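You operate a simulated robot arm through the tools that you are given. There is no shell and no other tool.

You are at the controls of a simulated two-armed robot. One attempt, no reset.

TASK
Grip the 40 former in the vice and rack its worm.
Fine: both are in the fixture; the former goes in bar down; leave the fixture's clamp open.

It is judged by the outcome, as a careful person would: the job done as asked, and still so three seconds after it is handed in. It fails if anything else is knocked over, pushed out of place, dropped, spilled or broken.

THE ROBOT
Two 7-joint arms with two-finger parallel grippers on one trunk that stands fixed in place. Base frame: the origin is at the foot of the trunk, x ahead of it, y to its left, z up; the work surface is at about z = 0.86. Readings come in m, rad, newtons and seconds.
The left shoulder is at [0.071, 0.156, 1.18], the right one opposite. Each reaches about 1.231 m from its shoulder. Payload 3.91 kg a hand.
The TCP of each hand is the grasp point between the finger pads, 0.03 m short of the fingertips. In the tool frame z runs along the fingers and y along their closing line. Largest opening 0.11 m; finger width 0.02, thickness 0.01; the body of the gripper, 0.048 by 0.112 m, starts 0.055 m behind the TCP.
Orientation is that of the tool frame in the base frame, as a unit quaternion [x, y, z, w]. With the fingers straight down and closing along the base's y, the tool's x points along the base's -x, its y along +y and its z along -z.

THE INTERFACE
- The arms move only by the tool move_arm. It takes "left_series", "right_series" or both (then of equal length, played together; a hand with none holds still); each is a list that holds one entry, the list of rows, each a list of 7 numbers: the turn, a rotation vector about the tool's x, y, z in degrees, then the shift along the tool's x, y, z in m, then the finger opening in m, from 0 to 0.11. In form: [[[wx, wy, wz, tx, ty, tz, hand], ...]]. A call has 1 to 20 rows; each row is the pose to reach, as a shift and turn from the pose commanded when the call began, along the tool's axes at that moment. Each row takes 0.2 s and may step no farther than 0.05 m and 0.15 rad from the row before; otherwise, or with a gripper value out of range, the whole call is refused. Where a pose cannot be reached the arm comes as near as it can. A force on the tool above 40 N (or 10 N above the force at the start of the call, whichever is more), or a blocked arm, ends the call early, and 0.2 s more pass. Each finger travels about 0.108 m/s and halts on what it meets, pressing with about 23 N; the grip force reading is that of the motor and also rises with nothing between the fingers. The clock runs only during rows and for 0.2 s after the last one: add rows that repeat a pose to give the fingers time. The reply holds the time, the measured pose of the TCP, the force on the tool along the base axes, the opening and the grip force, in the units named above and with some noise, with the torque about the TCP (base axes, N m) and any sound that the robot's microphone picked up.
- Cameras (640 x 400 px; columns grow to the right, rows downward): "scene" is now at [0.1398, 0.0224, 1.4205]; the picture's right is [0.25, -0.97, 0.00], its down [-0.42, -0.11, -0.90] and it looks along [0.87, 0.23, -0.43] (base axes); focal length 365 px, centre (320, 200). "left" rides on the left gripper at [0.072, -0.017, -0.103] in its tool frame; the picture's right is [0.23, 0.97, 0.00], its down [-0.76, 0.18, -0.62] and it looks along [-0.61, 0.14, 0.78] (tool axes); focal length 222 px, centre (320, 200). "right" rides on the right gripper at [0.072, 0.017, -0.103] in its tool frame; the picture's right is [-0.23, 0.97, 0.00], its down [-0.76, -0.18, -0.62] and it looks along [-0.61, -0.14, 0.78] (tool axes); focal length 222 px, centre (320, 200). There is no depth. A picture from a camera that has moved, and an enlarged one, comes with that camera's place and axes in the base frame and with its lens.
- camera(camera): a new picture of that camera. The clock stands still meanwhile.
- lift_body(by): slides the trunk up (or, below 0, down) by that many m; the arms and the scene camera ride with it, the base frame stays. It gives what a move gives, with no picture.
- pan_tilt(pan, tilt): turns the head with the scene camera to pan (to the left, within 1.501 rad either way) and tilt (down, from -0.506 to 1.204), counted from straight ahead of the robot. It gives what a move gives.
- zoom(camera, box): a new picture of the part [left, top, right, bottom] of that camera's present view, enlarged. The clock stands still meanwhile.
- job_done(): hands the job in; it is judged then, once.

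Nothing tells you positions but the pictures and the camera data. Unless the task says otherwise, let go and move clear before handing in.

The tools are called as a command line: name --argument value ..., lists and objects as JSON in quotes. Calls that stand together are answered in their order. move_arm: Moves the arms, as the interface text tells. Its arguments: {"type":"object","properties":{"left_series":{"type":"array","items":{"type":"array","items":{"type":"array","items":{"type":"number"}}}},"right_series":{"type":"array","items":{"type":"array","items":{"type":"array","items":{"type":"number"}}}}},"required":[]} The other tools are called the same way: lift_body (by) moves the trunk up or down; pan_tilt (pan, tilt) turns the head that bears the scene camera; camera (camera) takes a picture; zoom (camera, box) takes an enlarged picture of a part of a camera's view; job_done () hands the job in.

At the start:

```text
clock: 0.0
left_eef_pos: [0.5319, 0.3566, 1.2563]
left_tool_rot: [0.0, 1.0, 0.0, 0.0]
left_wrist_force: [-0.2, -0.5, 0.7]
left_wrist_torque: [0.02, 0.01, 0.01]
left_finger_gap: 0.1102
left_gripper_force: 0.0
right_eef_pos: [0.7336, -0.0967, 1.1967]
right_tool_rot: [0.001, 1.0, 0.001, 0.0]
right_wrist_force: [-0.3, 0.9, 0.1]
right_wrist_torque: [-0.03, 0.0, 0.01]
right_finger_gap: 0.1101
right_gripper_force: 0.1
trunk travel left (down, up): [-0.625, 0.315]
head pan, tilt (commanded): [0.255, 0.449]
```

scene: 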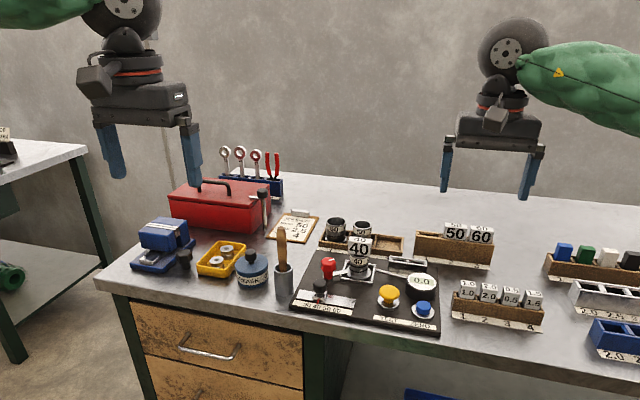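
right: 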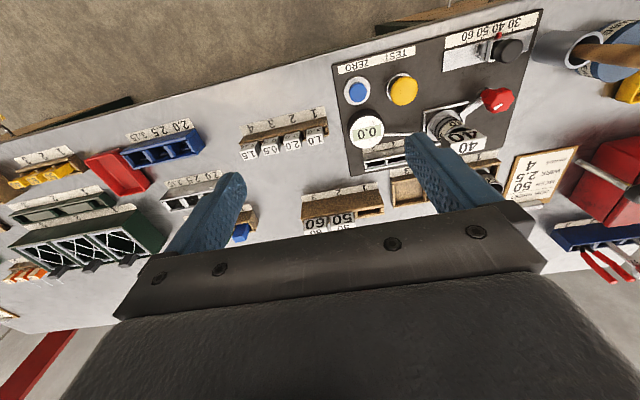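
left: 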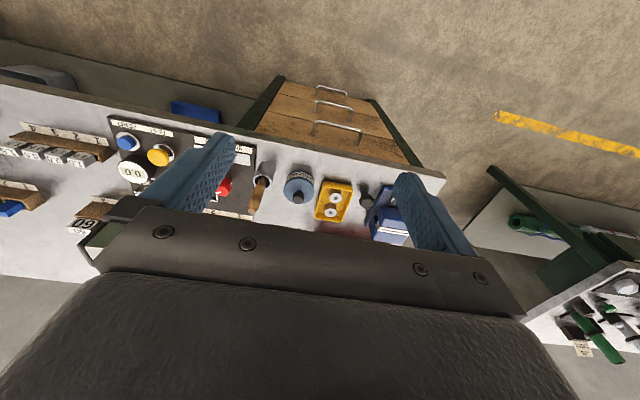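

I see a bench with a test fixture holding a block marked 40, racks to its right, and a vice somewhere (maybe the blue thing at left). I'll look closer before moving.

zoom --camera "scene" --box '[280, 200, 460, 330]'

zoom --camera "scene" --box '[110, 170, 310, 310]'

zoom --camera "scene" --box '[400, 210, 640, 370]'

zoom --camera "right" --box '[320, 0, 560, 200]'

```text
3.08 times, centred on (370, 265) of scene
camera zoom: at [0.1398, 0.0224, 1.4205], right [0.25, -0.97, 0.0], down [-0.42, -0.11, -0.9], along [0.87, 0.23, -0.43], focal length 1122 px, centre (166, 0)
```

zoom: 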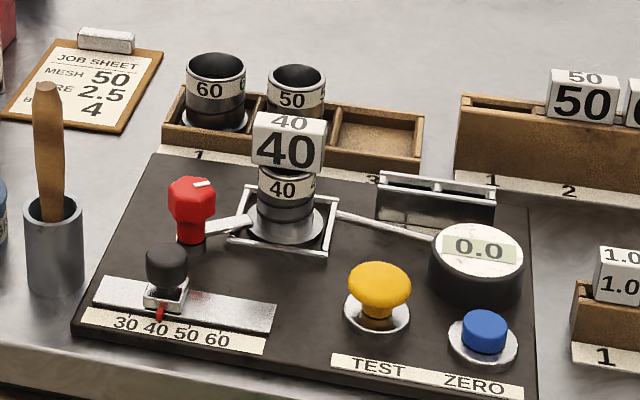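

```text
2.86 times, centred on (210, 240) of scene
camera zoom: at [0.1398, 0.0224, 1.4205], right [0.25, -0.97, 0.0], down [-0.42, -0.11, -0.9], along [0.87, 0.23, -0.43], focal length 1042 px, centre (634, 86)
```

zoom: 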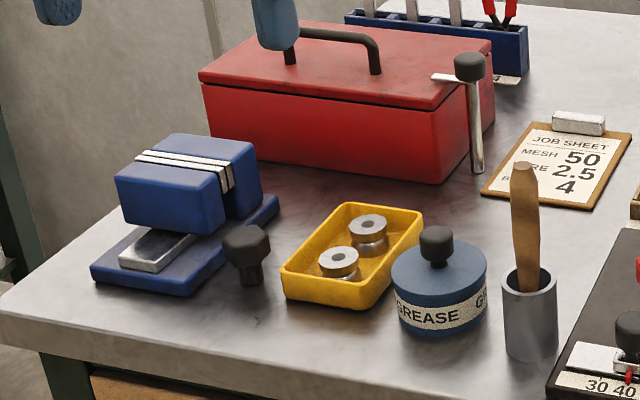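

```text
2.50 times, centred on (520, 290) of scene
camera zoom: at [0.1398, 0.0224, 1.4205], right [0.25, -0.97, 0.0], down [-0.42, -0.11, -0.9], along [0.87, 0.23, -0.43], focal length 912 px, centre (-180, -25)
```

zoom: 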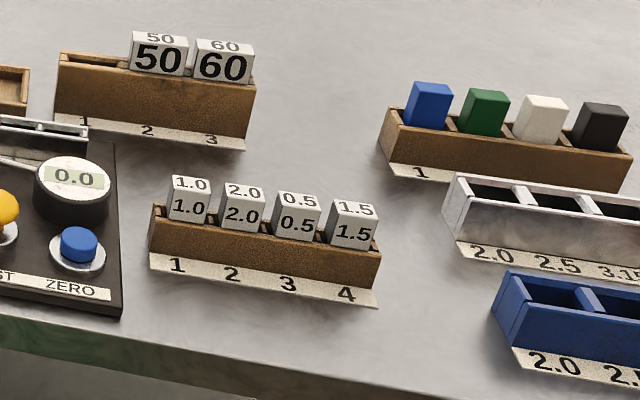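

```text
2.00 times, centred on (440, 100) of right
camera zoom: at [0.6597, -0.0797, 1.3011], right [0.23, 0.97, 0.0], down [0.76, -0.18, 0.62], along [0.61, -0.14, -0.78], focal length 444 px, centre (80, 400)
```

zoom: 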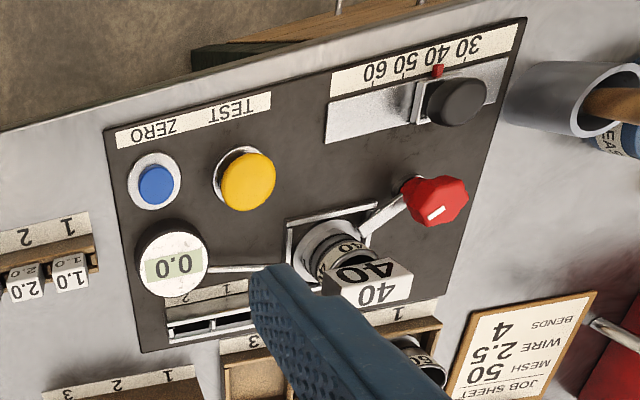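

The ring marked 40 sits in the fixture's nest with a block marked 40 on top. I take the ring to be the worm (like the rings in the 60/50 rack) and the block with a bar to be the former. I'll zoom in on the clamp, vice and rack for detail.

zoom --camera "scene" --box '[320, 225, 400, 285]'

zoom --camera "scene" --box '[120, 205, 216, 280]'

zoom --camera "scene" --box '[310, 205, 420, 275]'

zoom --camera "left" --box '[200, 120, 440, 270]'

zoom --camera "scene" --box '[405, 210, 505, 275]'

```text
6.67 times, centred on (360, 255) of scene
camera zoom: at [0.1398, 0.0224, 1.4205], right [0.25, -0.97, 0.0], down [-0.42, -0.11, -0.9], along [0.87, 0.23, -0.43], focal length 2431 px, centre (53, -167)
```

zoom: 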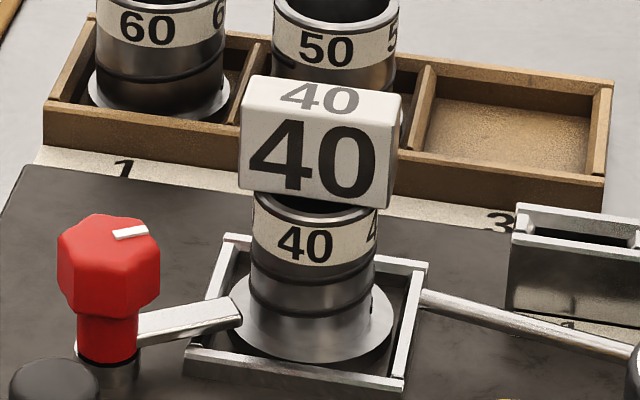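

```text
5.33 times, centred on (168, 242) of scene
camera zoom: at [0.1398, 0.0224, 1.4205], right [0.25, -0.97, 0.0], down [-0.42, -0.11, -0.9], along [0.87, 0.23, -0.43], focal length 1945 px, centre (1131, -27)
```

zoom: 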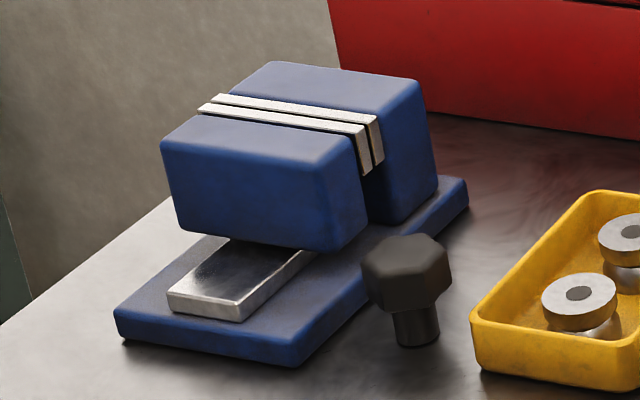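

```text
5.71 times, centred on (365, 240) of scene
camera zoom: at [0.1398, 0.0224, 1.4205], right [0.25, -0.97, 0.0], down [-0.42, -0.11, -0.9], along [0.87, 0.23, -0.43], focal length 2084 px, centre (63, -29)
```

zoom: 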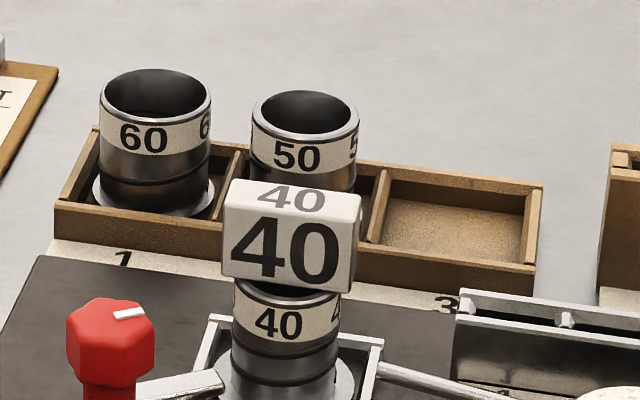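

```text
2.67 times, centred on (320, 195) of left
camera zoom: at [0.4588, 0.3403, 1.3598], right [-0.23, 0.97, 0.0], down [0.76, 0.18, 0.62], along [0.61, 0.14, -0.78], focal length 592 px, centre (320, 213)
```

zoom: 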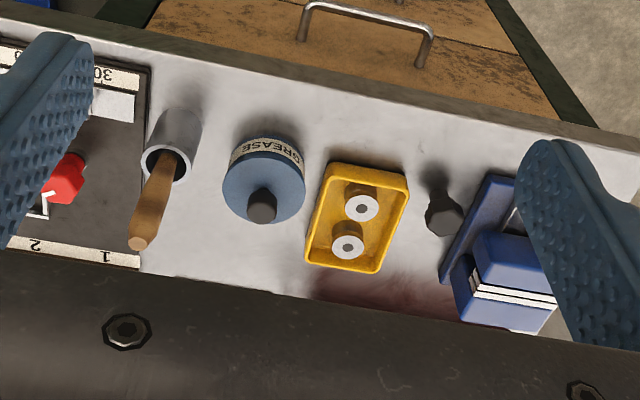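

```text
6.15 times, centred on (455, 242) of scene
camera zoom: at [0.1398, 0.0224, 1.4205], right [0.25, -0.97, 0.0], down [-0.42, -0.11, -0.9], along [0.87, 0.23, -0.43], focal length 2244 px, centre (-511, -62)
```

zoom: 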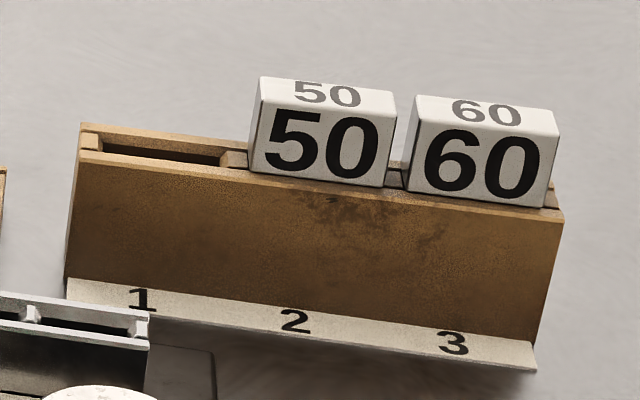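

The vice (blue, roughly x 0.82, y 0.62) has narrow-set jaws and a black knob beside it. The red clamp lever seems to rest on the worm's flange. I'll bring the hand cameras nearer to the vice and the fixture to measure them.

move_arm --left_series '[[[0, 0, 0, -0.021, 0.038, 0.018, 0.11], [0, 0, 0, -0.042, 0.075, 0.035, 0.11], [0, 0, 0, -0.063, 0.113, 0.053, 0.11], [0, 0, 0, -0.083, 0.151, 0.071, 0.11], [0, 0, 0, -0.104, 0.188, 0.088, 0.11], [0, 0, 0, -0.125, 0.226, 0.106, 0.11]]]'

move_arm --right_series '[[[0, 0, 0, 0.008, 0.041, 0.017, 0.11], [0, 0, 0, 0.016, 0.081, 0.033, 0.11], [0, 0, 0, 0.024, 0.122, 0.05, 0.11], [0, 0, 0, 0.031, 0.163, 0.067, 0.11], [0, 0, 0, 0.039, 0.203, 0.083, 0.11], [0, 0, 0, 0.047, 0.244, 0.1, 0.11]]]'

camera --camera "left"

camera --camera "right"

camera --camera "scene"

```text
clock: 1.4
left_eef_pos: [0.6574, 0.5868, 1.1482]
left_tool_rot: [0.0, 1.0, -0.001, 0.001]
left_wrist_force: [0.1, 0.2, -0.6]
left_wrist_torque: [-0.08, 0.03, -0.01]
left_finger_gap: 0.1097
left_gripper_force: 0.0
right_eef_pos: [0.7332, -0.096, 1.1976]
right_tool_rot: [0.0, 1.0, -0.001, -0.001]
right_wrist_force: [0.4, 0.6, -0.3]
right_wrist_torque: [-0.04, 0.0, -0.04]
right_finger_gap: 0.11
right_gripper_force: 0.1
trunk travel left (down, up): [-0.625, 0.315]
head pan, tilt (commanded): [0.255, 0.449]
```

```text
clock: 2.8
left_eef_pos: [0.6569, 0.5854, 1.1477]
left_tool_rot: [0.0, 1.0, -0.001, 0.0]
left_wrist_force: [-0.1, -0.4, 0.1]
left_wrist_torque: [-0.03, 0.02, 0.03]
left_finger_gap: 0.1098
left_gripper_force: 0.1
right_eef_pos: [0.6865, 0.1474, 1.0959]
right_tool_rot: [0.001, 1.0, 0.0, -0.001]
right_wrist_force: [0.1, 0.0, -0.7]
right_wrist_torque: [-0.05, 0.02, -0.03]
right_finger_gap: 0.1103
right_gripper_force: 0.0
trunk travel left (down, up): [-0.625, 0.315]
head pan, tilt (commanded): [0.255, 0.449]
```

```text
taken
camera left: at [0.5847, 0.5684, 1.2514], right [-0.23, 0.97, 0.0], down [0.76, 0.18, 0.62], along [0.61, 0.14, -0.78], focal length 222 px, centre (320, 200)
```

left: 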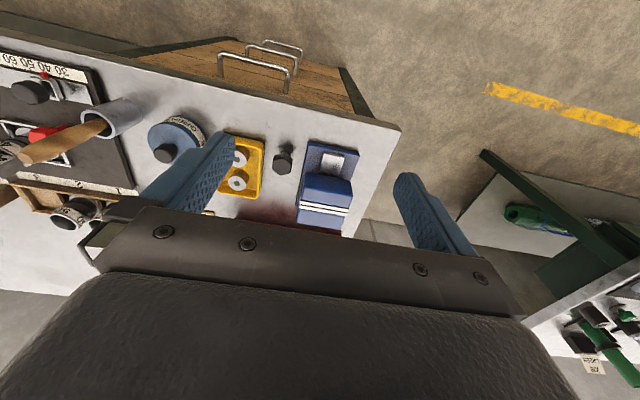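

```text
taken
camera right: at [0.6126, 0.1654, 1.1999], right [0.23, 0.97, 0.0], down [0.76, -0.18, 0.62], along [0.61, -0.14, -0.78], focal length 222 px, centre (320, 200)
```

right: 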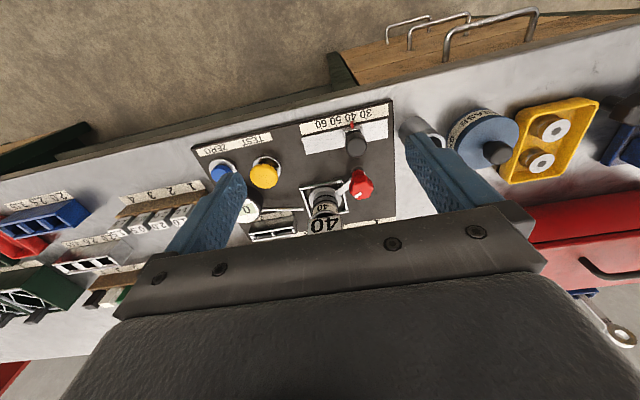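

```text
taken
camera scene: at [0.1403, 0.0242, 1.4204], right [0.25, -0.97, 0.0], down [-0.42, -0.11, -0.9], along [0.87, 0.23, -0.43], focal length 365 px, centre (320, 200)
```

scene: 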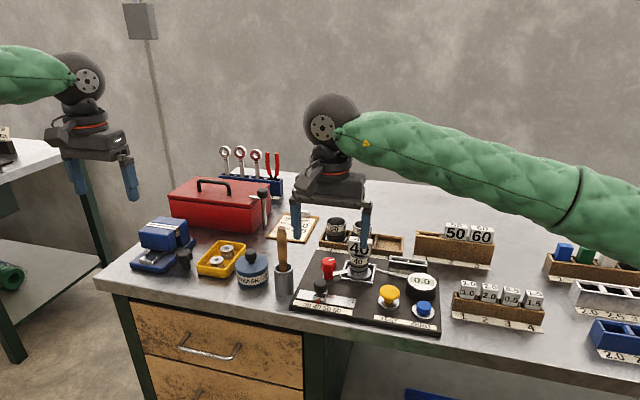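

The vice sits inside the left camera's view and the fixture in the right one's. I'll zoom in on both for measurements.

zoom --camera "left" --box '[260, 120, 380, 240]'

zoom --camera "right" --box '[230, 80, 410, 240]'

zoom --camera "right" --box '[290, 150, 390, 240]'

zoom --camera "left" --box '[265, 130, 325, 190]'

```text
3.33 times, centred on (320, 180) of left
camera zoom: at [0.5847, 0.5684, 1.2514], right [-0.23, 0.97, 0.0], down [0.76, 0.18, 0.62], along [0.61, 0.14, -0.78], focal length 740 px, centre (320, 267)
```

zoom: 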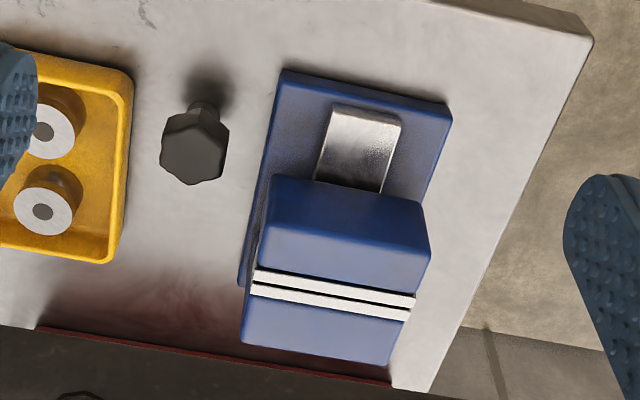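

```text
2.50 times, centred on (320, 160) of right
camera zoom: at [0.6126, 0.1654, 1.1999], right [0.23, 0.97, 0.0], down [0.76, -0.18, 0.62], along [0.61, -0.14, -0.78], focal length 555 px, centre (320, 300)
```

zoom: 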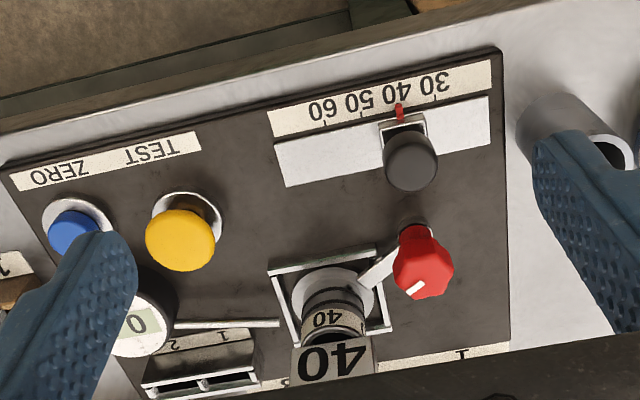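

```text
4.44 times, centred on (340, 195) of right
camera zoom: at [0.6126, 0.1654, 1.1999], right [0.23, 0.97, 0.0], down [0.76, -0.18, 0.62], along [0.61, -0.14, -0.78], focal length 987 px, centre (231, 222)
```

zoom: 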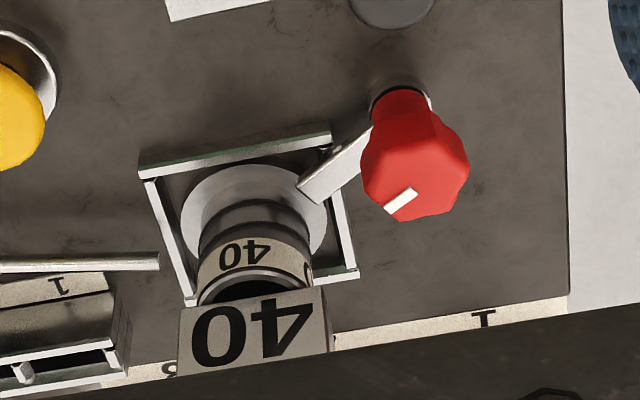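

```text
6.67 times, centred on (295, 160) of left
camera zoom: at [0.5847, 0.5684, 1.2514], right [-0.23, 0.97, 0.0], down [0.76, 0.18, 0.62], along [0.61, 0.14, -0.78], focal length 1481 px, centre (487, 467)
```

zoom: 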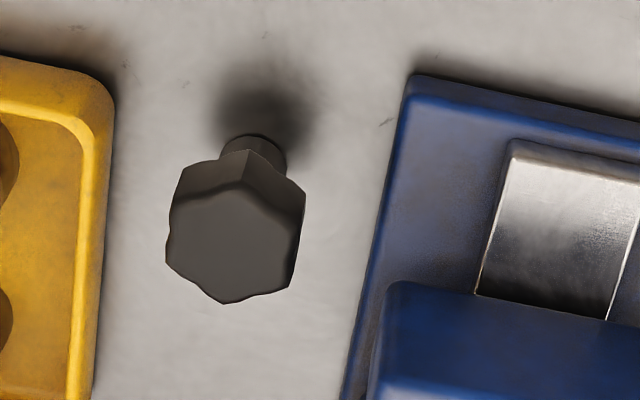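

The jaw gap lies around (0.846, 0.637, 0.94) running along y, and the vice knob's top is near (0.799, 0.548, 0.902). I'll zoom harder to judge the jaw gap and the clamp arm.

zoom --camera "left" --box '[294, 170, 354, 210]'

zoom --camera "scene" --box '[140, 212, 190, 243]'

zoom --camera "scene" --box '[318, 250, 378, 290]'

zoom --camera "right" --box '[325, 165, 375, 200]'

```text
10.00 times, centred on (324, 190) of left
camera zoom: at [0.5847, 0.5684, 1.2514], right [-0.23, 0.97, 0.0], down [0.76, 0.18, 0.62], along [0.61, 0.14, -0.78], focal length 2221 px, centre (280, 300)
```

zoom: 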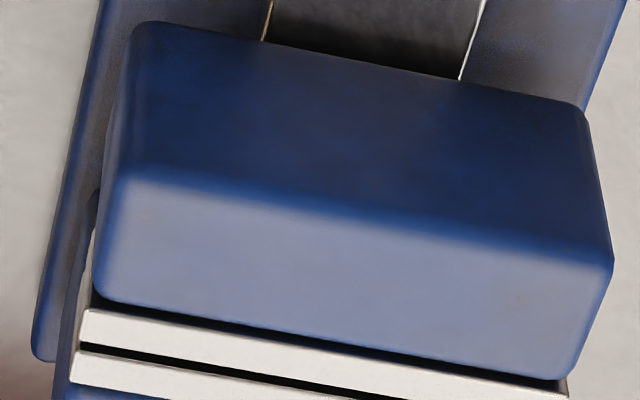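

```text
12.80 times, centred on (165, 228) of scene
camera zoom: at [0.1403, 0.0242, 1.4204], right [0.25, -0.97, 0.0], down [-0.42, -0.11, -0.9], along [0.87, 0.23, -0.43], focal length 4667 px, centre (2304, -152)
```

zoom: 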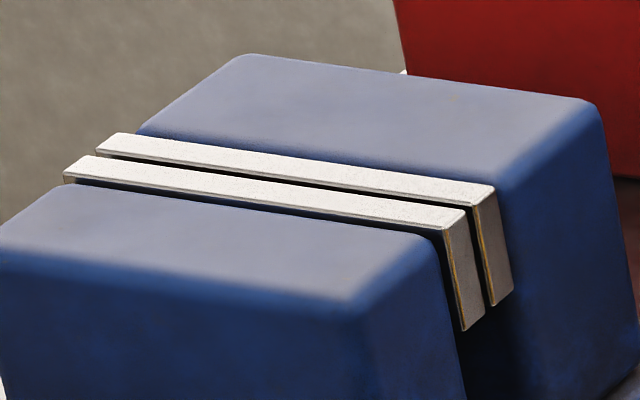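

```text
10.00 times, centred on (348, 270) of scene
camera zoom: at [0.1403, 0.0242, 1.4204], right [0.25, -0.97, 0.0], down [-0.42, -0.11, -0.9], along [0.87, 0.23, -0.43], focal length 3646 px, centre (40, -500)
```

zoom: 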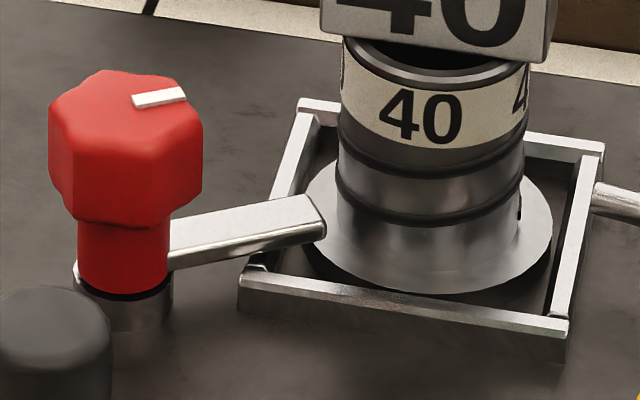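

```text
11.43 times, centred on (350, 182) of right
camera zoom: at [0.6126, 0.1654, 1.1999], right [0.23, 0.97, 0.0], down [0.76, -0.18, 0.62], along [0.61, -0.14, -0.78], focal length 2538 px, centre (-23, 400)
```

zoom: 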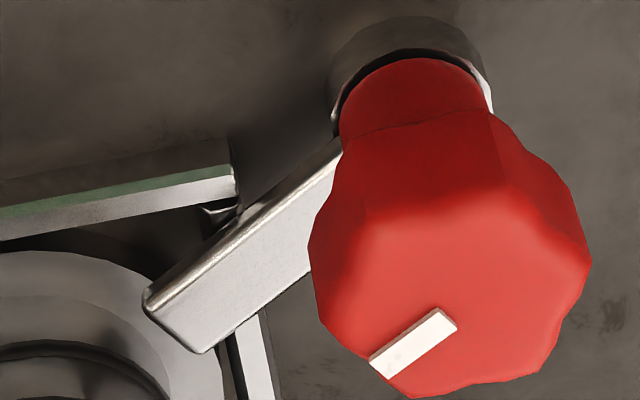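

The clamp arm lies over the flange (closed), with the red knob's top near (0.819, 0.181, 0.933). The vice gap is only about 4 mm, so it probably must be opened first. I'll bring the left hand above the vice knob, turned 55° to line up with its flats.

move_arm --left_series '[[[0, 0, 7, -0.018, -0.005, 0.016, 0.11], [0, 0, 14, -0.035, -0.01, 0.032, 0.11], [0, 0, 21, -0.053, -0.014, 0.048, 0.1], [0, 0, 28, -0.07, -0.019, 0.064, 0.09], [0, 0, 35, -0.088, -0.024, 0.08, 0.08], [0, 0, 42, -0.106, -0.029, 0.096, 0.07], [0, 0, 49, -0.123, -0.033, 0.112, 0.06], [0, 0, 55, -0.141, -0.038, 0.128, 0.054], [0, 0, 55, -0.141, -0.038, 0.128, 0.054]]]'

camera --camera "left"

zoom --camera "scene" --box '[110, 170, 270, 290]'

```text
clock: 4.8
left_eef_pos: [0.7974, 0.547, 1.0214]
left_tool_rot: [0.462, 0.887, 0.001, 0.0]
left_wrist_force: [-0.9, 0.0, -0.2]
left_wrist_torque: [0.0, -0.03, -0.01]
left_finger_gap: 0.0541
left_gripper_force: 0.0
right_eef_pos: [0.6851, 0.1464, 1.0972]
right_tool_rot: [0.0, 1.0, 0.0, 0.0]
right_wrist_force: [0.4, 0.1, 0.7]
right_wrist_torque: [0.03, -0.01, -0.01]
right_finger_gap: 0.1102
right_gripper_force: 0.1
trunk travel left (down, up): [-0.625, 0.315]
head pan, tilt (commanded): [0.255, 0.449]
```

```text
taken
camera left: at [0.7417, 0.5956, 1.1251], right [0.67, 0.74, 0.0], down [0.58, -0.52, 0.62], along [0.46, -0.42, -0.78], focal length 222 px, centre (320, 200)
```

left: 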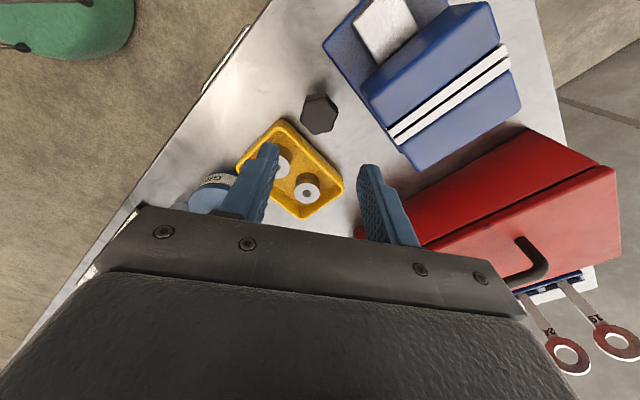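

```text
3.33 times, centred on (190, 230) of scene
camera zoom: at [0.139, 0.0228, 1.4206], right [0.25, -0.97, 0.0], down [-0.42, -0.11, -0.9], along [0.87, 0.23, -0.43], focal length 1215 px, centre (753, 100)
```

zoom: 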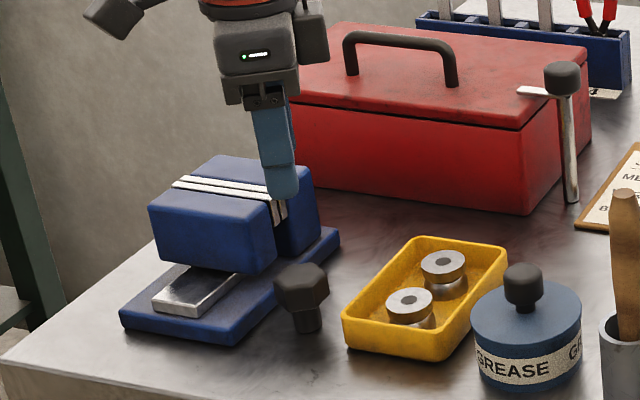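

The hand is right above the vice knob. I'll zoom to refine the knob's centre and its flats.

zoom --camera "left" --box '[290, 85, 350, 145]'

zoom --camera "left" --box '[320, 0, 540, 180]'

```text
6.67 times, centred on (320, 115) of left
camera zoom: at [0.7417, 0.5956, 1.1251], right [0.67, 0.74, 0.0], down [0.58, -0.52, 0.62], along [0.46, -0.42, -0.78], focal length 1481 px, centre (320, 767)
```

zoom: 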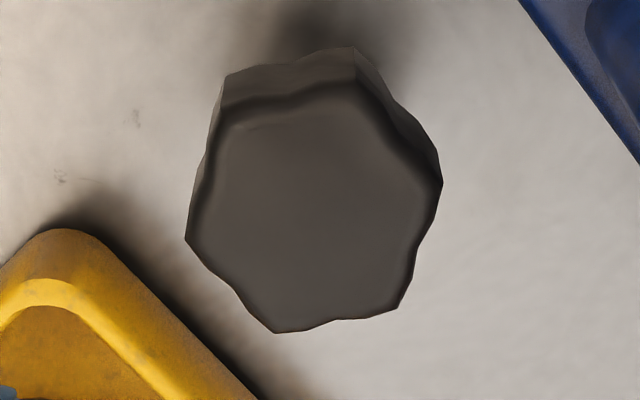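

```text
2.22 times, centred on (430, 90) of left
camera zoom: at [0.7417, 0.5956, 1.1251], right [0.67, 0.74, 0.0], down [0.58, -0.52, 0.62], along [0.46, -0.42, -0.78], focal length 494 px, centre (76, 444)
```

zoom: 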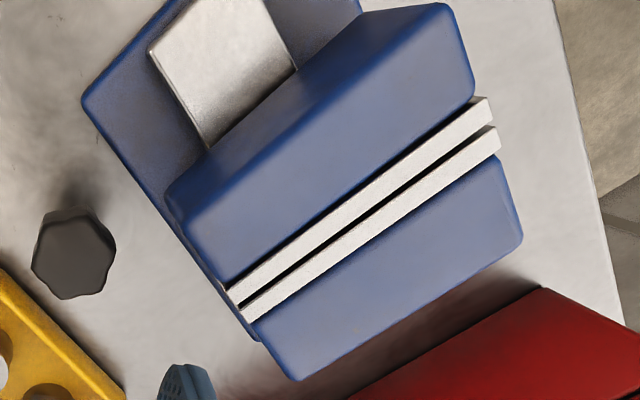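

The knob is a lobed hexagon, about 37 mm across, centred near (0.796, 0.5475) with its top near 0.905. I'll lower over it and close the fingers.

move_arm --left_series '[[[0, 0, 0, 0.001, -0.001, 0.03, 0.054], [0, 0, 0, 0.001, -0.001, 0.06, 0.054], [0, 0, 0, 0.001, -0.001, 0.085, 0.054], [0, 0, 0, 0.001, -0.001, 0.1, 0.054], [0, 0, 0, 0.001, -0.001, 0.117, 0.054], [0, 0, 0, 0.001, -0.001, 0.117, 0.03], [0, 0, 0, 0.001, -0.001, 0.117, 0.03], [0, 0, 0, 0.001, -0.001, 0.117, 0.03]]]'

zoom --camera "scene" --box '[110, 170, 270, 290]'

camera --camera "left"

```text
clock: 6.6
left_eef_pos: [0.7963, 0.5467, 0.9037]
left_tool_rot: [0.462, 0.887, -0.001, 0.0]
left_wrist_force: [2.1, 3.1, -2.4]
left_wrist_torque: [0.06, -0.21, -0.03]
left_finger_gap: 0.0352
left_gripper_force: 44.9
right_eef_pos: [0.6861, 0.1468, 1.0967]
right_tool_rot: [0.0, 1.0, 0.0, -0.001]
right_wrist_force: [0.4, 0.5, -0.3]
right_wrist_torque: [0.01, 0.03, 0.0]
right_finger_gap: 0.1099
right_gripper_force: 0.0
trunk travel left (down, up): [-0.625, 0.315]
head pan, tilt (commanded): [0.255, 0.449]
```

```text
3.33 times, centred on (190, 230) of scene
camera zoom: at [0.1404, 0.0229, 1.4204], right [0.25, -0.97, 0.0], down [-0.42, -0.11, -0.9], along [0.87, 0.23, -0.43], focal length 1215 px, centre (753, 100)
```

zoom: 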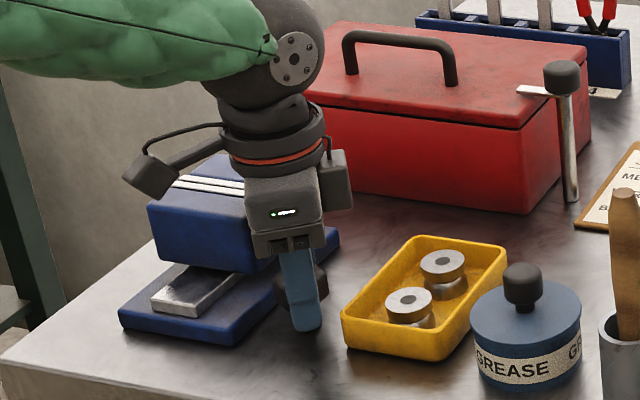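

```text
taken
camera left: at [0.74, 0.5951, 1.008], right [0.67, 0.75, 0.0], down [0.58, -0.52, 0.62], along [0.46, -0.42, -0.78], focal length 222 px, centre (320, 200)
```

left: 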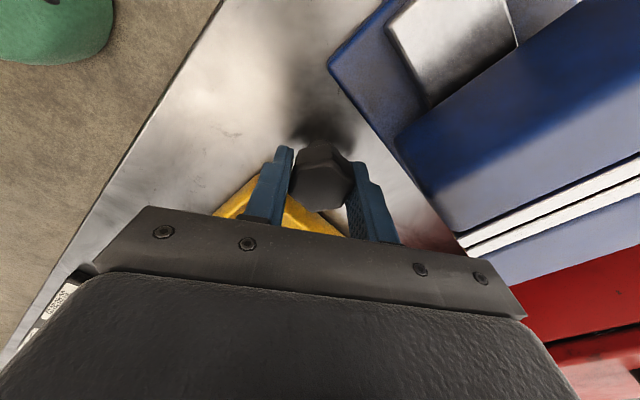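

The fingers hold the vice knob (35 mm). I'll twist 40° counter-clockwise as seen from above and watch the jaws.

move_arm --left_series '[[[0, 0, -8, 0, 0, 0, 0.025], [0, 0, -16, 0, 0, 0, 0.025], [0, 0, -24, 0, 0, 0, 0.025], [0, 0, -32, 0, 0, 0, 0.025], [0, 0, -40, 0, 0, 0, 0.025]]]'

camera --camera "left"

zoom --camera "scene" --box '[110, 170, 270, 290]'

```text
clock: 7.8
left_eef_pos: [0.7979, 0.5473, 0.9033]
left_tool_rot: [0.129, 0.992, -0.001, 0.0]
left_wrist_force: [4.5, 11.7, -0.9]
left_wrist_torque: [0.48, -0.14, -0.07]
left_finger_gap: 0.0353
left_gripper_force: 45.4
right_eef_pos: [0.6859, 0.1472, 1.0962]
right_tool_rot: [0.0, 1.0, 0.0, -0.001]
right_wrist_force: [0.3, -0.1, 1.1]
right_wrist_torque: [0.0, 0.01, 0.01]
right_finger_gap: 0.1097
right_gripper_force: 0.0
trunk travel left (down, up): [-0.625, 0.315]
head pan, tilt (commanded): [0.255, 0.449]
```

```text
taken
camera left: at [0.7217, 0.5487, 1.008], right [0.03, 1.0, 0.0], down [0.78, -0.02, 0.62], along [0.62, -0.02, -0.78], focal length 222 px, centre (320, 200)
```

left: 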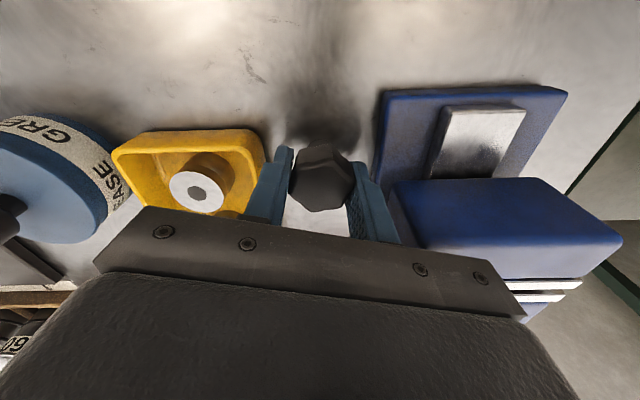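

```text
3.33 times, centred on (190, 230) of scene
camera zoom: at [0.1405, 0.0237, 1.4204], right [0.25, -0.97, 0.0], down [-0.42, -0.11, -0.9], along [0.87, 0.23, -0.43], focal length 1215 px, centre (753, 100)
```

zoom: 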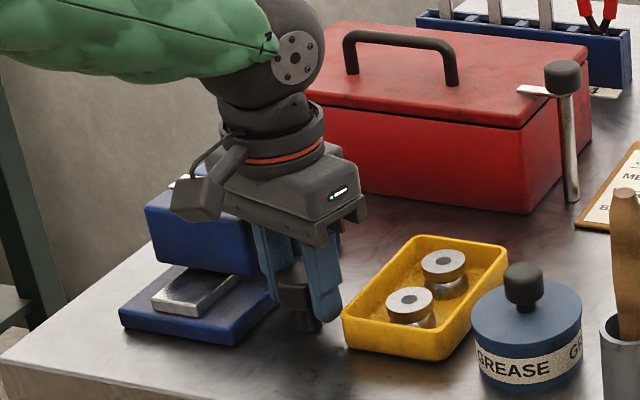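

The knob appears to have turned with the fingers. I'll zoom in on the jaws to see if the gap changed.

zoom --camera "left" --box '[490, 260, 610, 330]'

zoom --camera "scene" --box '[140, 212, 190, 243]'

```text
5.33 times, centred on (550, 295) of left
camera zoom: at [0.7217, 0.5487, 1.008], right [0.03, 1.0, 0.0], down [0.78, -0.02, 0.62], along [0.62, -0.02, -0.78], focal length 1185 px, centre (-907, -307)
```

zoom: 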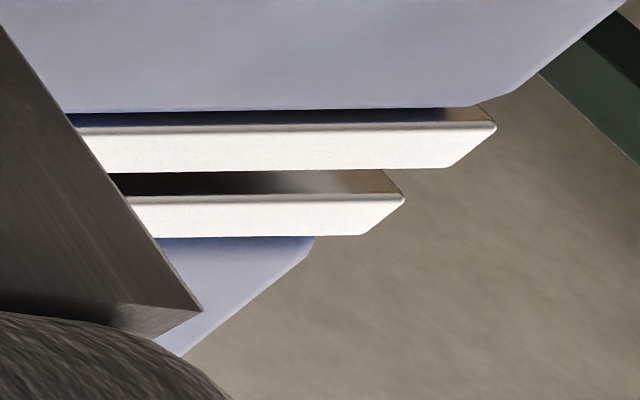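

```text
12.80 times, centred on (165, 228) of scene
camera zoom: at [0.1405, 0.0237, 1.4204], right [0.25, -0.97, 0.0], down [-0.42, -0.11, -0.9], along [0.87, 0.23, -0.43], focal length 4667 px, centre (2304, -152)
```

zoom: 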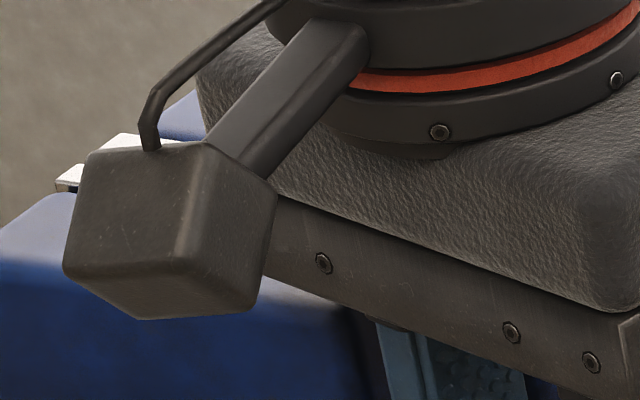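

The gap has widened a little (roughly 0.4 to 0.7 of a jaw plate's thickness), so counter-clockwise opens it. I'll turn it further.

move_arm --left_series '[[[0, 0, -8, 0, 0.001, 0, 0.025], [0, 0, -16, 0, 0.001, 0, 0.025], [0, 0, -24, 0, 0.001, 0, 0.025], [0, 0, -32, 0, 0.001, 0, 0.025], [0, 0, -40, 0, 0.001, 0, 0.025], [0, 0, -48, 0, 0.001, 0, 0.025], [0, 0, -56, 0, 0.001, 0, 0.025], [0, 0, -64, 0, 0.001, 0, 0.025], [0, 0, -72, 0, 0.001, 0, 0.025], [0, 0, -80, 0, 0.001, 0, 0.025]]]'

camera --camera "left"

camera --camera "scene"

zoom --camera "scene" --box '[110, 170, 270, 290]'

```text
clock: 10.0
left_eef_pos: [0.795, 0.5496, 0.9043]
left_tool_rot: [-0.538, 0.843, -0.001, -0.001]
left_wrist_force: [-5.1, 21.6, 1.1]
left_wrist_torque: [1.37, -0.18, -0.03]
left_finger_gap: 0.0355
left_gripper_force: 44.6
right_eef_pos: [0.6846, 0.1478, 1.0967]
right_tool_rot: [0.0, 1.0, -0.001, 0.0]
right_wrist_force: [0.9, 0.2, 0.1]
right_wrist_torque: [0.01, -0.01, -0.01]
right_finger_gap: 0.1101
right_gripper_force: 0.1
trunk travel left (down, up): [-0.625, 0.315]
head pan, tilt (commanded): [0.255, 0.449]
```

```text
taken
camera left: at [0.7802, 0.4759, 1.0081], right [-0.98, 0.2, 0.0], down [0.16, 0.77, 0.62], along [0.12, 0.61, -0.78], focal length 222 px, centre (320, 200)
```

left: 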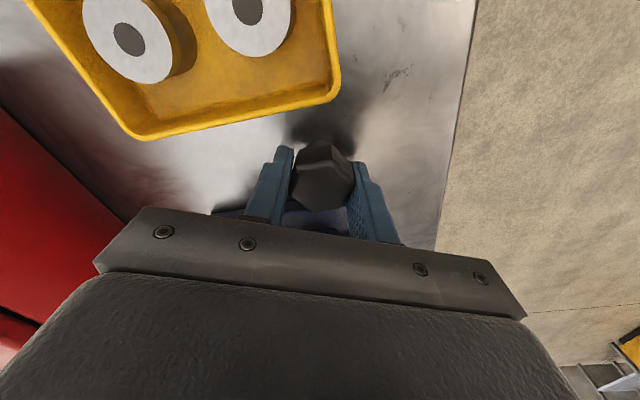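

```text
taken
camera scene: at [0.1394, 0.0244, 1.4205], right [0.25, -0.97, 0.0], down [-0.42, -0.11, -0.9], along [0.87, 0.23, -0.43], focal length 365 px, centre (320, 200)
```

scene: 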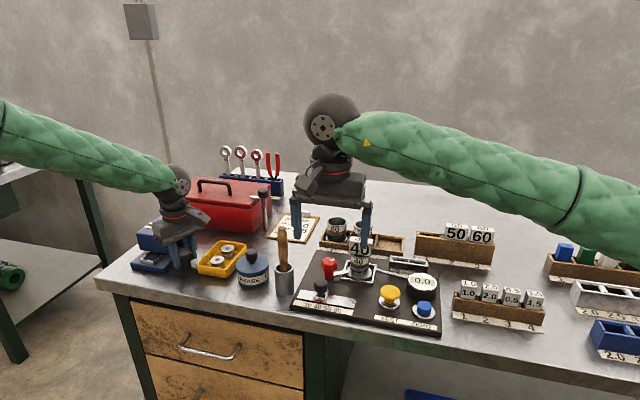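

```text
3.33 times, centred on (190, 230) of scene
camera zoom: at [0.1394, 0.0244, 1.4205], right [0.25, -0.97, 0.0], down [-0.42, -0.11, -0.9], along [0.87, 0.23, -0.43], focal length 1215 px, centre (753, 100)
```

zoom: 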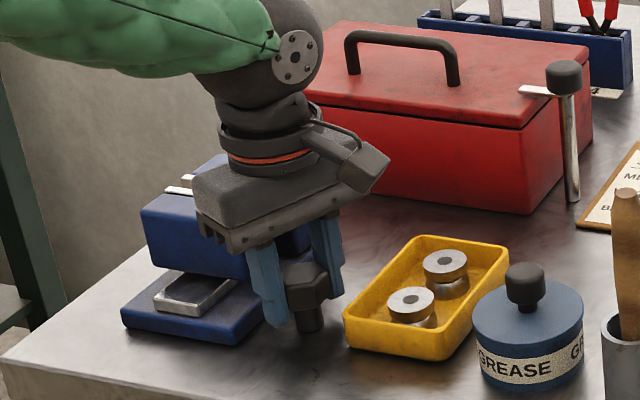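

The jaws are clearly opening and the knob pushes the hand slightly toward +y, so the knob's axis is a touch further left than I assumed. I'll let go, rise and look at the gap.

move_arm --left_series '[[[0, 0, 0, 0, 0, 0, 0.054], [0, 0, 0, 0, 0, 0, 0.054], [0, 0, 0, 0, 0, -0.04, 0.054], [0, 0, 0, 0, 0, -0.08, 0.054], [0, 0, 0, 0, 0, -0.12, 0.054], [0, 0, 0, 0, 0, -0.16, 0.054]]]'

move_arm --left_series '[[[0, 0, 8, 0, 0, 0, 0.06], [0, 0, 16, 0, 0, 0, 0.07], [0, 0, 24, 0, 0, 0, 0.08], [0, 0, 32, 0, 0, 0, 0.09], [0, 0, 40, 0, 0, 0, 0.1], [0, 0, 48, 0, 0, 0, 0.11], [0, 0, 56, 0, 0, 0, 0.11], [0, 0, 65, 0, 0, 0, 0.11]]]'

camera --camera "left"

zoom --camera "scene" --box '[120, 205, 216, 280]'

```text
clock: 11.4
left_eef_pos: [0.7967, 0.5447, 1.0671]
left_tool_rot: [-0.537, 0.843, -0.001, 0.0]
left_wrist_force: [0.4, -0.3, -0.6]
left_wrist_torque: [0.03, -0.01, 0.03]
left_finger_gap: 0.0539
left_gripper_force: 0.2
right_eef_pos: [0.6855, 0.1457, 1.0975]
right_tool_rot: [0.0, 1.0, 0.0, 0.0]
right_wrist_force: [0.2, -0.3, 0.4]
right_wrist_torque: [0.0, -0.02, 0.0]
right_finger_gap: 0.1103
right_gripper_force: 0.1
trunk travel left (down, up): [-0.625, 0.315]
head pan, tilt (commanded): [0.255, 0.449]
```

```text
refused: row 8 steps farther than a row can; nothing moved
```

```text
taken
camera left: at [0.7811, 0.4719, 1.1703], right [-0.98, 0.21, 0.0], down [0.16, 0.77, 0.62], along [0.13, 0.61, -0.78], focal length 222 px, centre (320, 200)
```

left: 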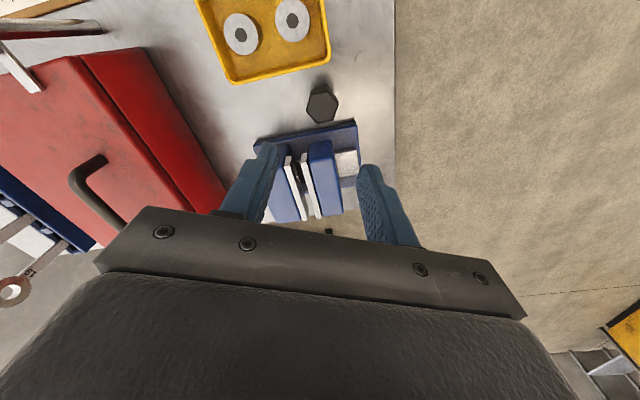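

```text
5.33 times, centred on (168, 242) of scene
camera zoom: at [0.1388, 0.0218, 1.4206], right [0.25, -0.97, 0.0], down [-0.42, -0.11, -0.9], along [0.87, 0.23, -0.43], focal length 1945 px, centre (1131, -27)
```

zoom: 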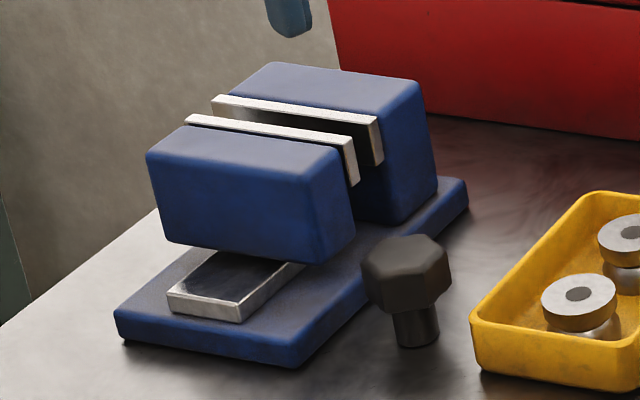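

The jaws are now well open. I'll zoom to measure the gap.

zoom --camera "left" --box '[260, 120, 380, 240]'

zoom --camera "scene" --box '[135, 212, 195, 250]'

zoom --camera "left" --box '[290, 80, 350, 125]'

```text
3.33 times, centred on (320, 180) of left
camera zoom: at [0.7811, 0.4719, 1.1703], right [-0.98, 0.21, 0.0], down [0.16, 0.77, 0.62], along [0.13, 0.61, -0.78], focal length 740 px, centre (320, 267)
```

zoom: 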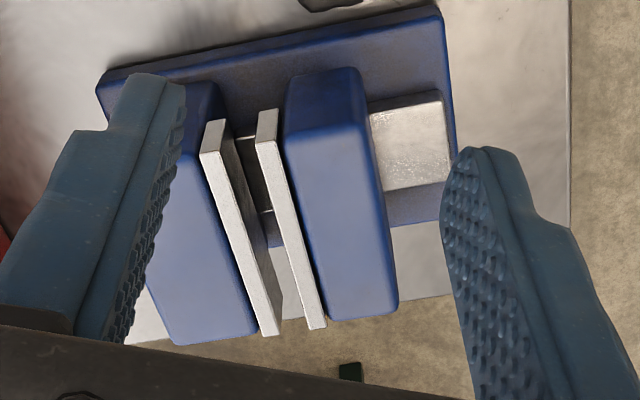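

```text
10.53 times, centred on (165, 231) of scene
camera zoom: at [0.1388, 0.0218, 1.4206], right [0.25, -0.97, 0.0], down [-0.42, -0.11, -0.9], along [0.87, 0.23, -0.43], focal length 3838 px, centre (1952, -126)
```

zoom: 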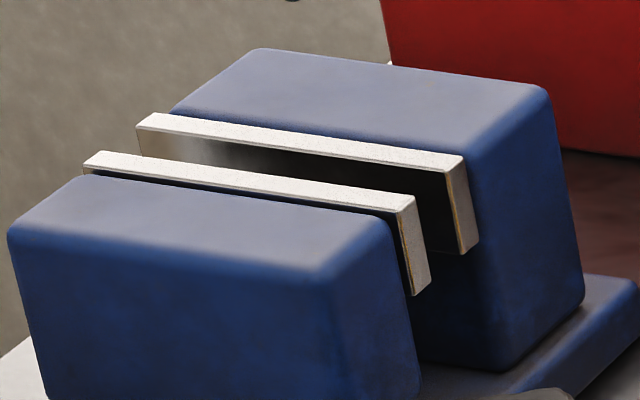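

```text
8.89 times, centred on (320, 102) of left
camera zoom: at [0.7811, 0.4719, 1.1703], right [-0.98, 0.21, 0.0], down [0.16, 0.77, 0.62], along [0.13, 0.61, -0.78], focal length 1974 px, centre (320, 1067)
```

zoom: 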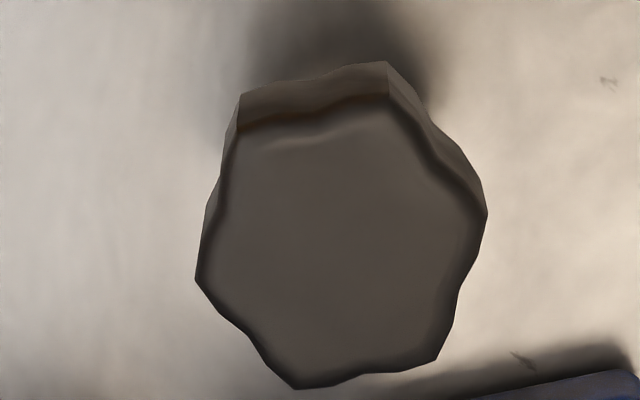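

The jaw gap is now about 11 mm, and the knob's axis works out at about (0.794, 0.5475). Next I'll bring the right hand over the red clamp knob.

move_arm --right_series '[[[0, 0, 0, -0.034, 0.009, 0.019, 0.1], [0, 0, 0, -0.067, 0.017, 0.038, 0.085], [0, 0, 0, -0.1, 0.026, 0.057, 0.07], [0, 0, 0, -0.1335, 0.0345, 0.077, 0.056], [0, 0, 0, -0.1335, 0.0345, 0.077, 0.056]]]'

camera --camera "right"

zoom --camera "scene" --box '[290, 190, 430, 300]'

```text
clock: 12.6
left_eef_pos: [0.7972, 0.5451, 1.0658]
left_tool_rot: [-0.538, 0.843, 0.0, 0.0]
left_wrist_force: [-0.7, 0.1, -0.1]
left_wrist_torque: [-0.02, 0.02, -0.03]
left_finger_gap: 0.054
left_gripper_force: 0.2
right_eef_pos: [0.8185, 0.1826, 1.0213]
right_tool_rot: [0.0, 1.0, -0.001, 0.0]
right_wrist_force: [-0.8, -0.8, 0.4]
right_wrist_torque: [0.0, 0.01, 0.02]
right_finger_gap: 0.0561
right_gripper_force: 0.0
trunk travel left (down, up): [-0.625, 0.315]
head pan, tilt (commanded): [0.255, 0.449]
```

```text
taken
camera right: at [0.7452, 0.2004, 1.1256], right [0.23, 0.97, 0.0], down [0.76, -0.18, 0.62], along [0.61, -0.14, -0.78], focal length 222 px, centre (320, 200)
```

right: 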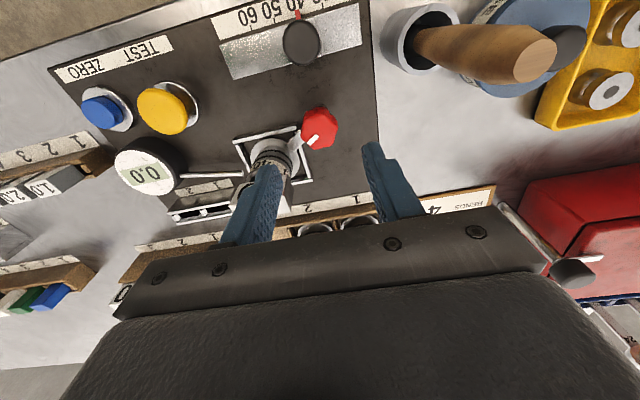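

```text
3.64 times, centred on (360, 245) of scene
camera zoom: at [0.1394, 0.022, 1.4206], right [0.25, -0.97, 0.0], down [-0.42, -0.11, -0.9], along [0.87, 0.23, -0.43], focal length 1326 px, centre (174, 36)
```

zoom: 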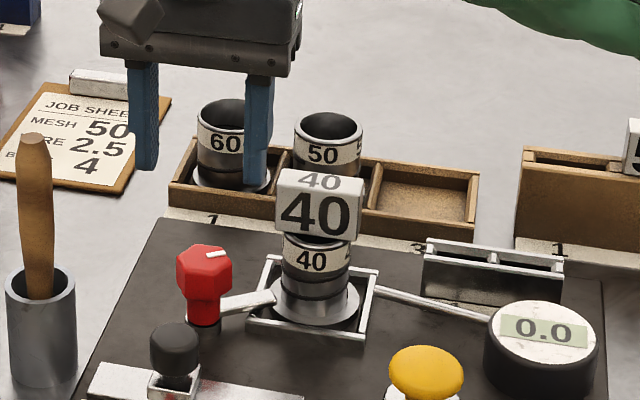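

zoom --camera "right" --box '[230, 90, 370, 230]'

zoom --camera "right" --box '[290, 95, 350, 160]'

```text
2.86 times, centred on (300, 160) of right
camera zoom: at [0.7452, 0.2004, 1.1256], right [0.23, 0.97, 0.0], down [0.76, -0.18, 0.62], along [0.61, -0.14, -0.78], focal length 635 px, centre (377, 314)
```

zoom: 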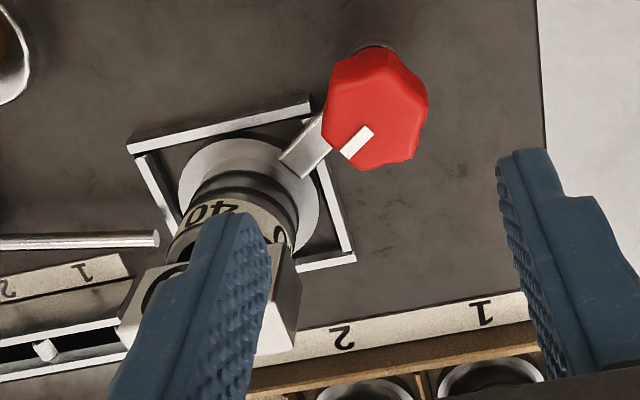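

```text
6.15 times, centred on (320, 128) of right
camera zoom: at [0.7452, 0.2004, 1.1256], right [0.23, 0.97, 0.0], down [0.76, -0.18, 0.62], along [0.61, -0.14, -0.78], focal length 1367 px, centre (320, 646)
```

zoom: 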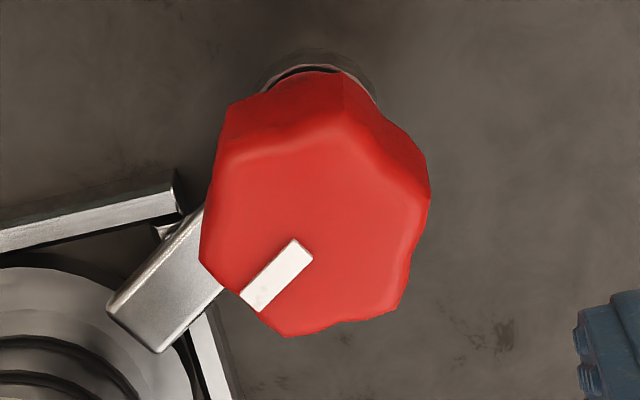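

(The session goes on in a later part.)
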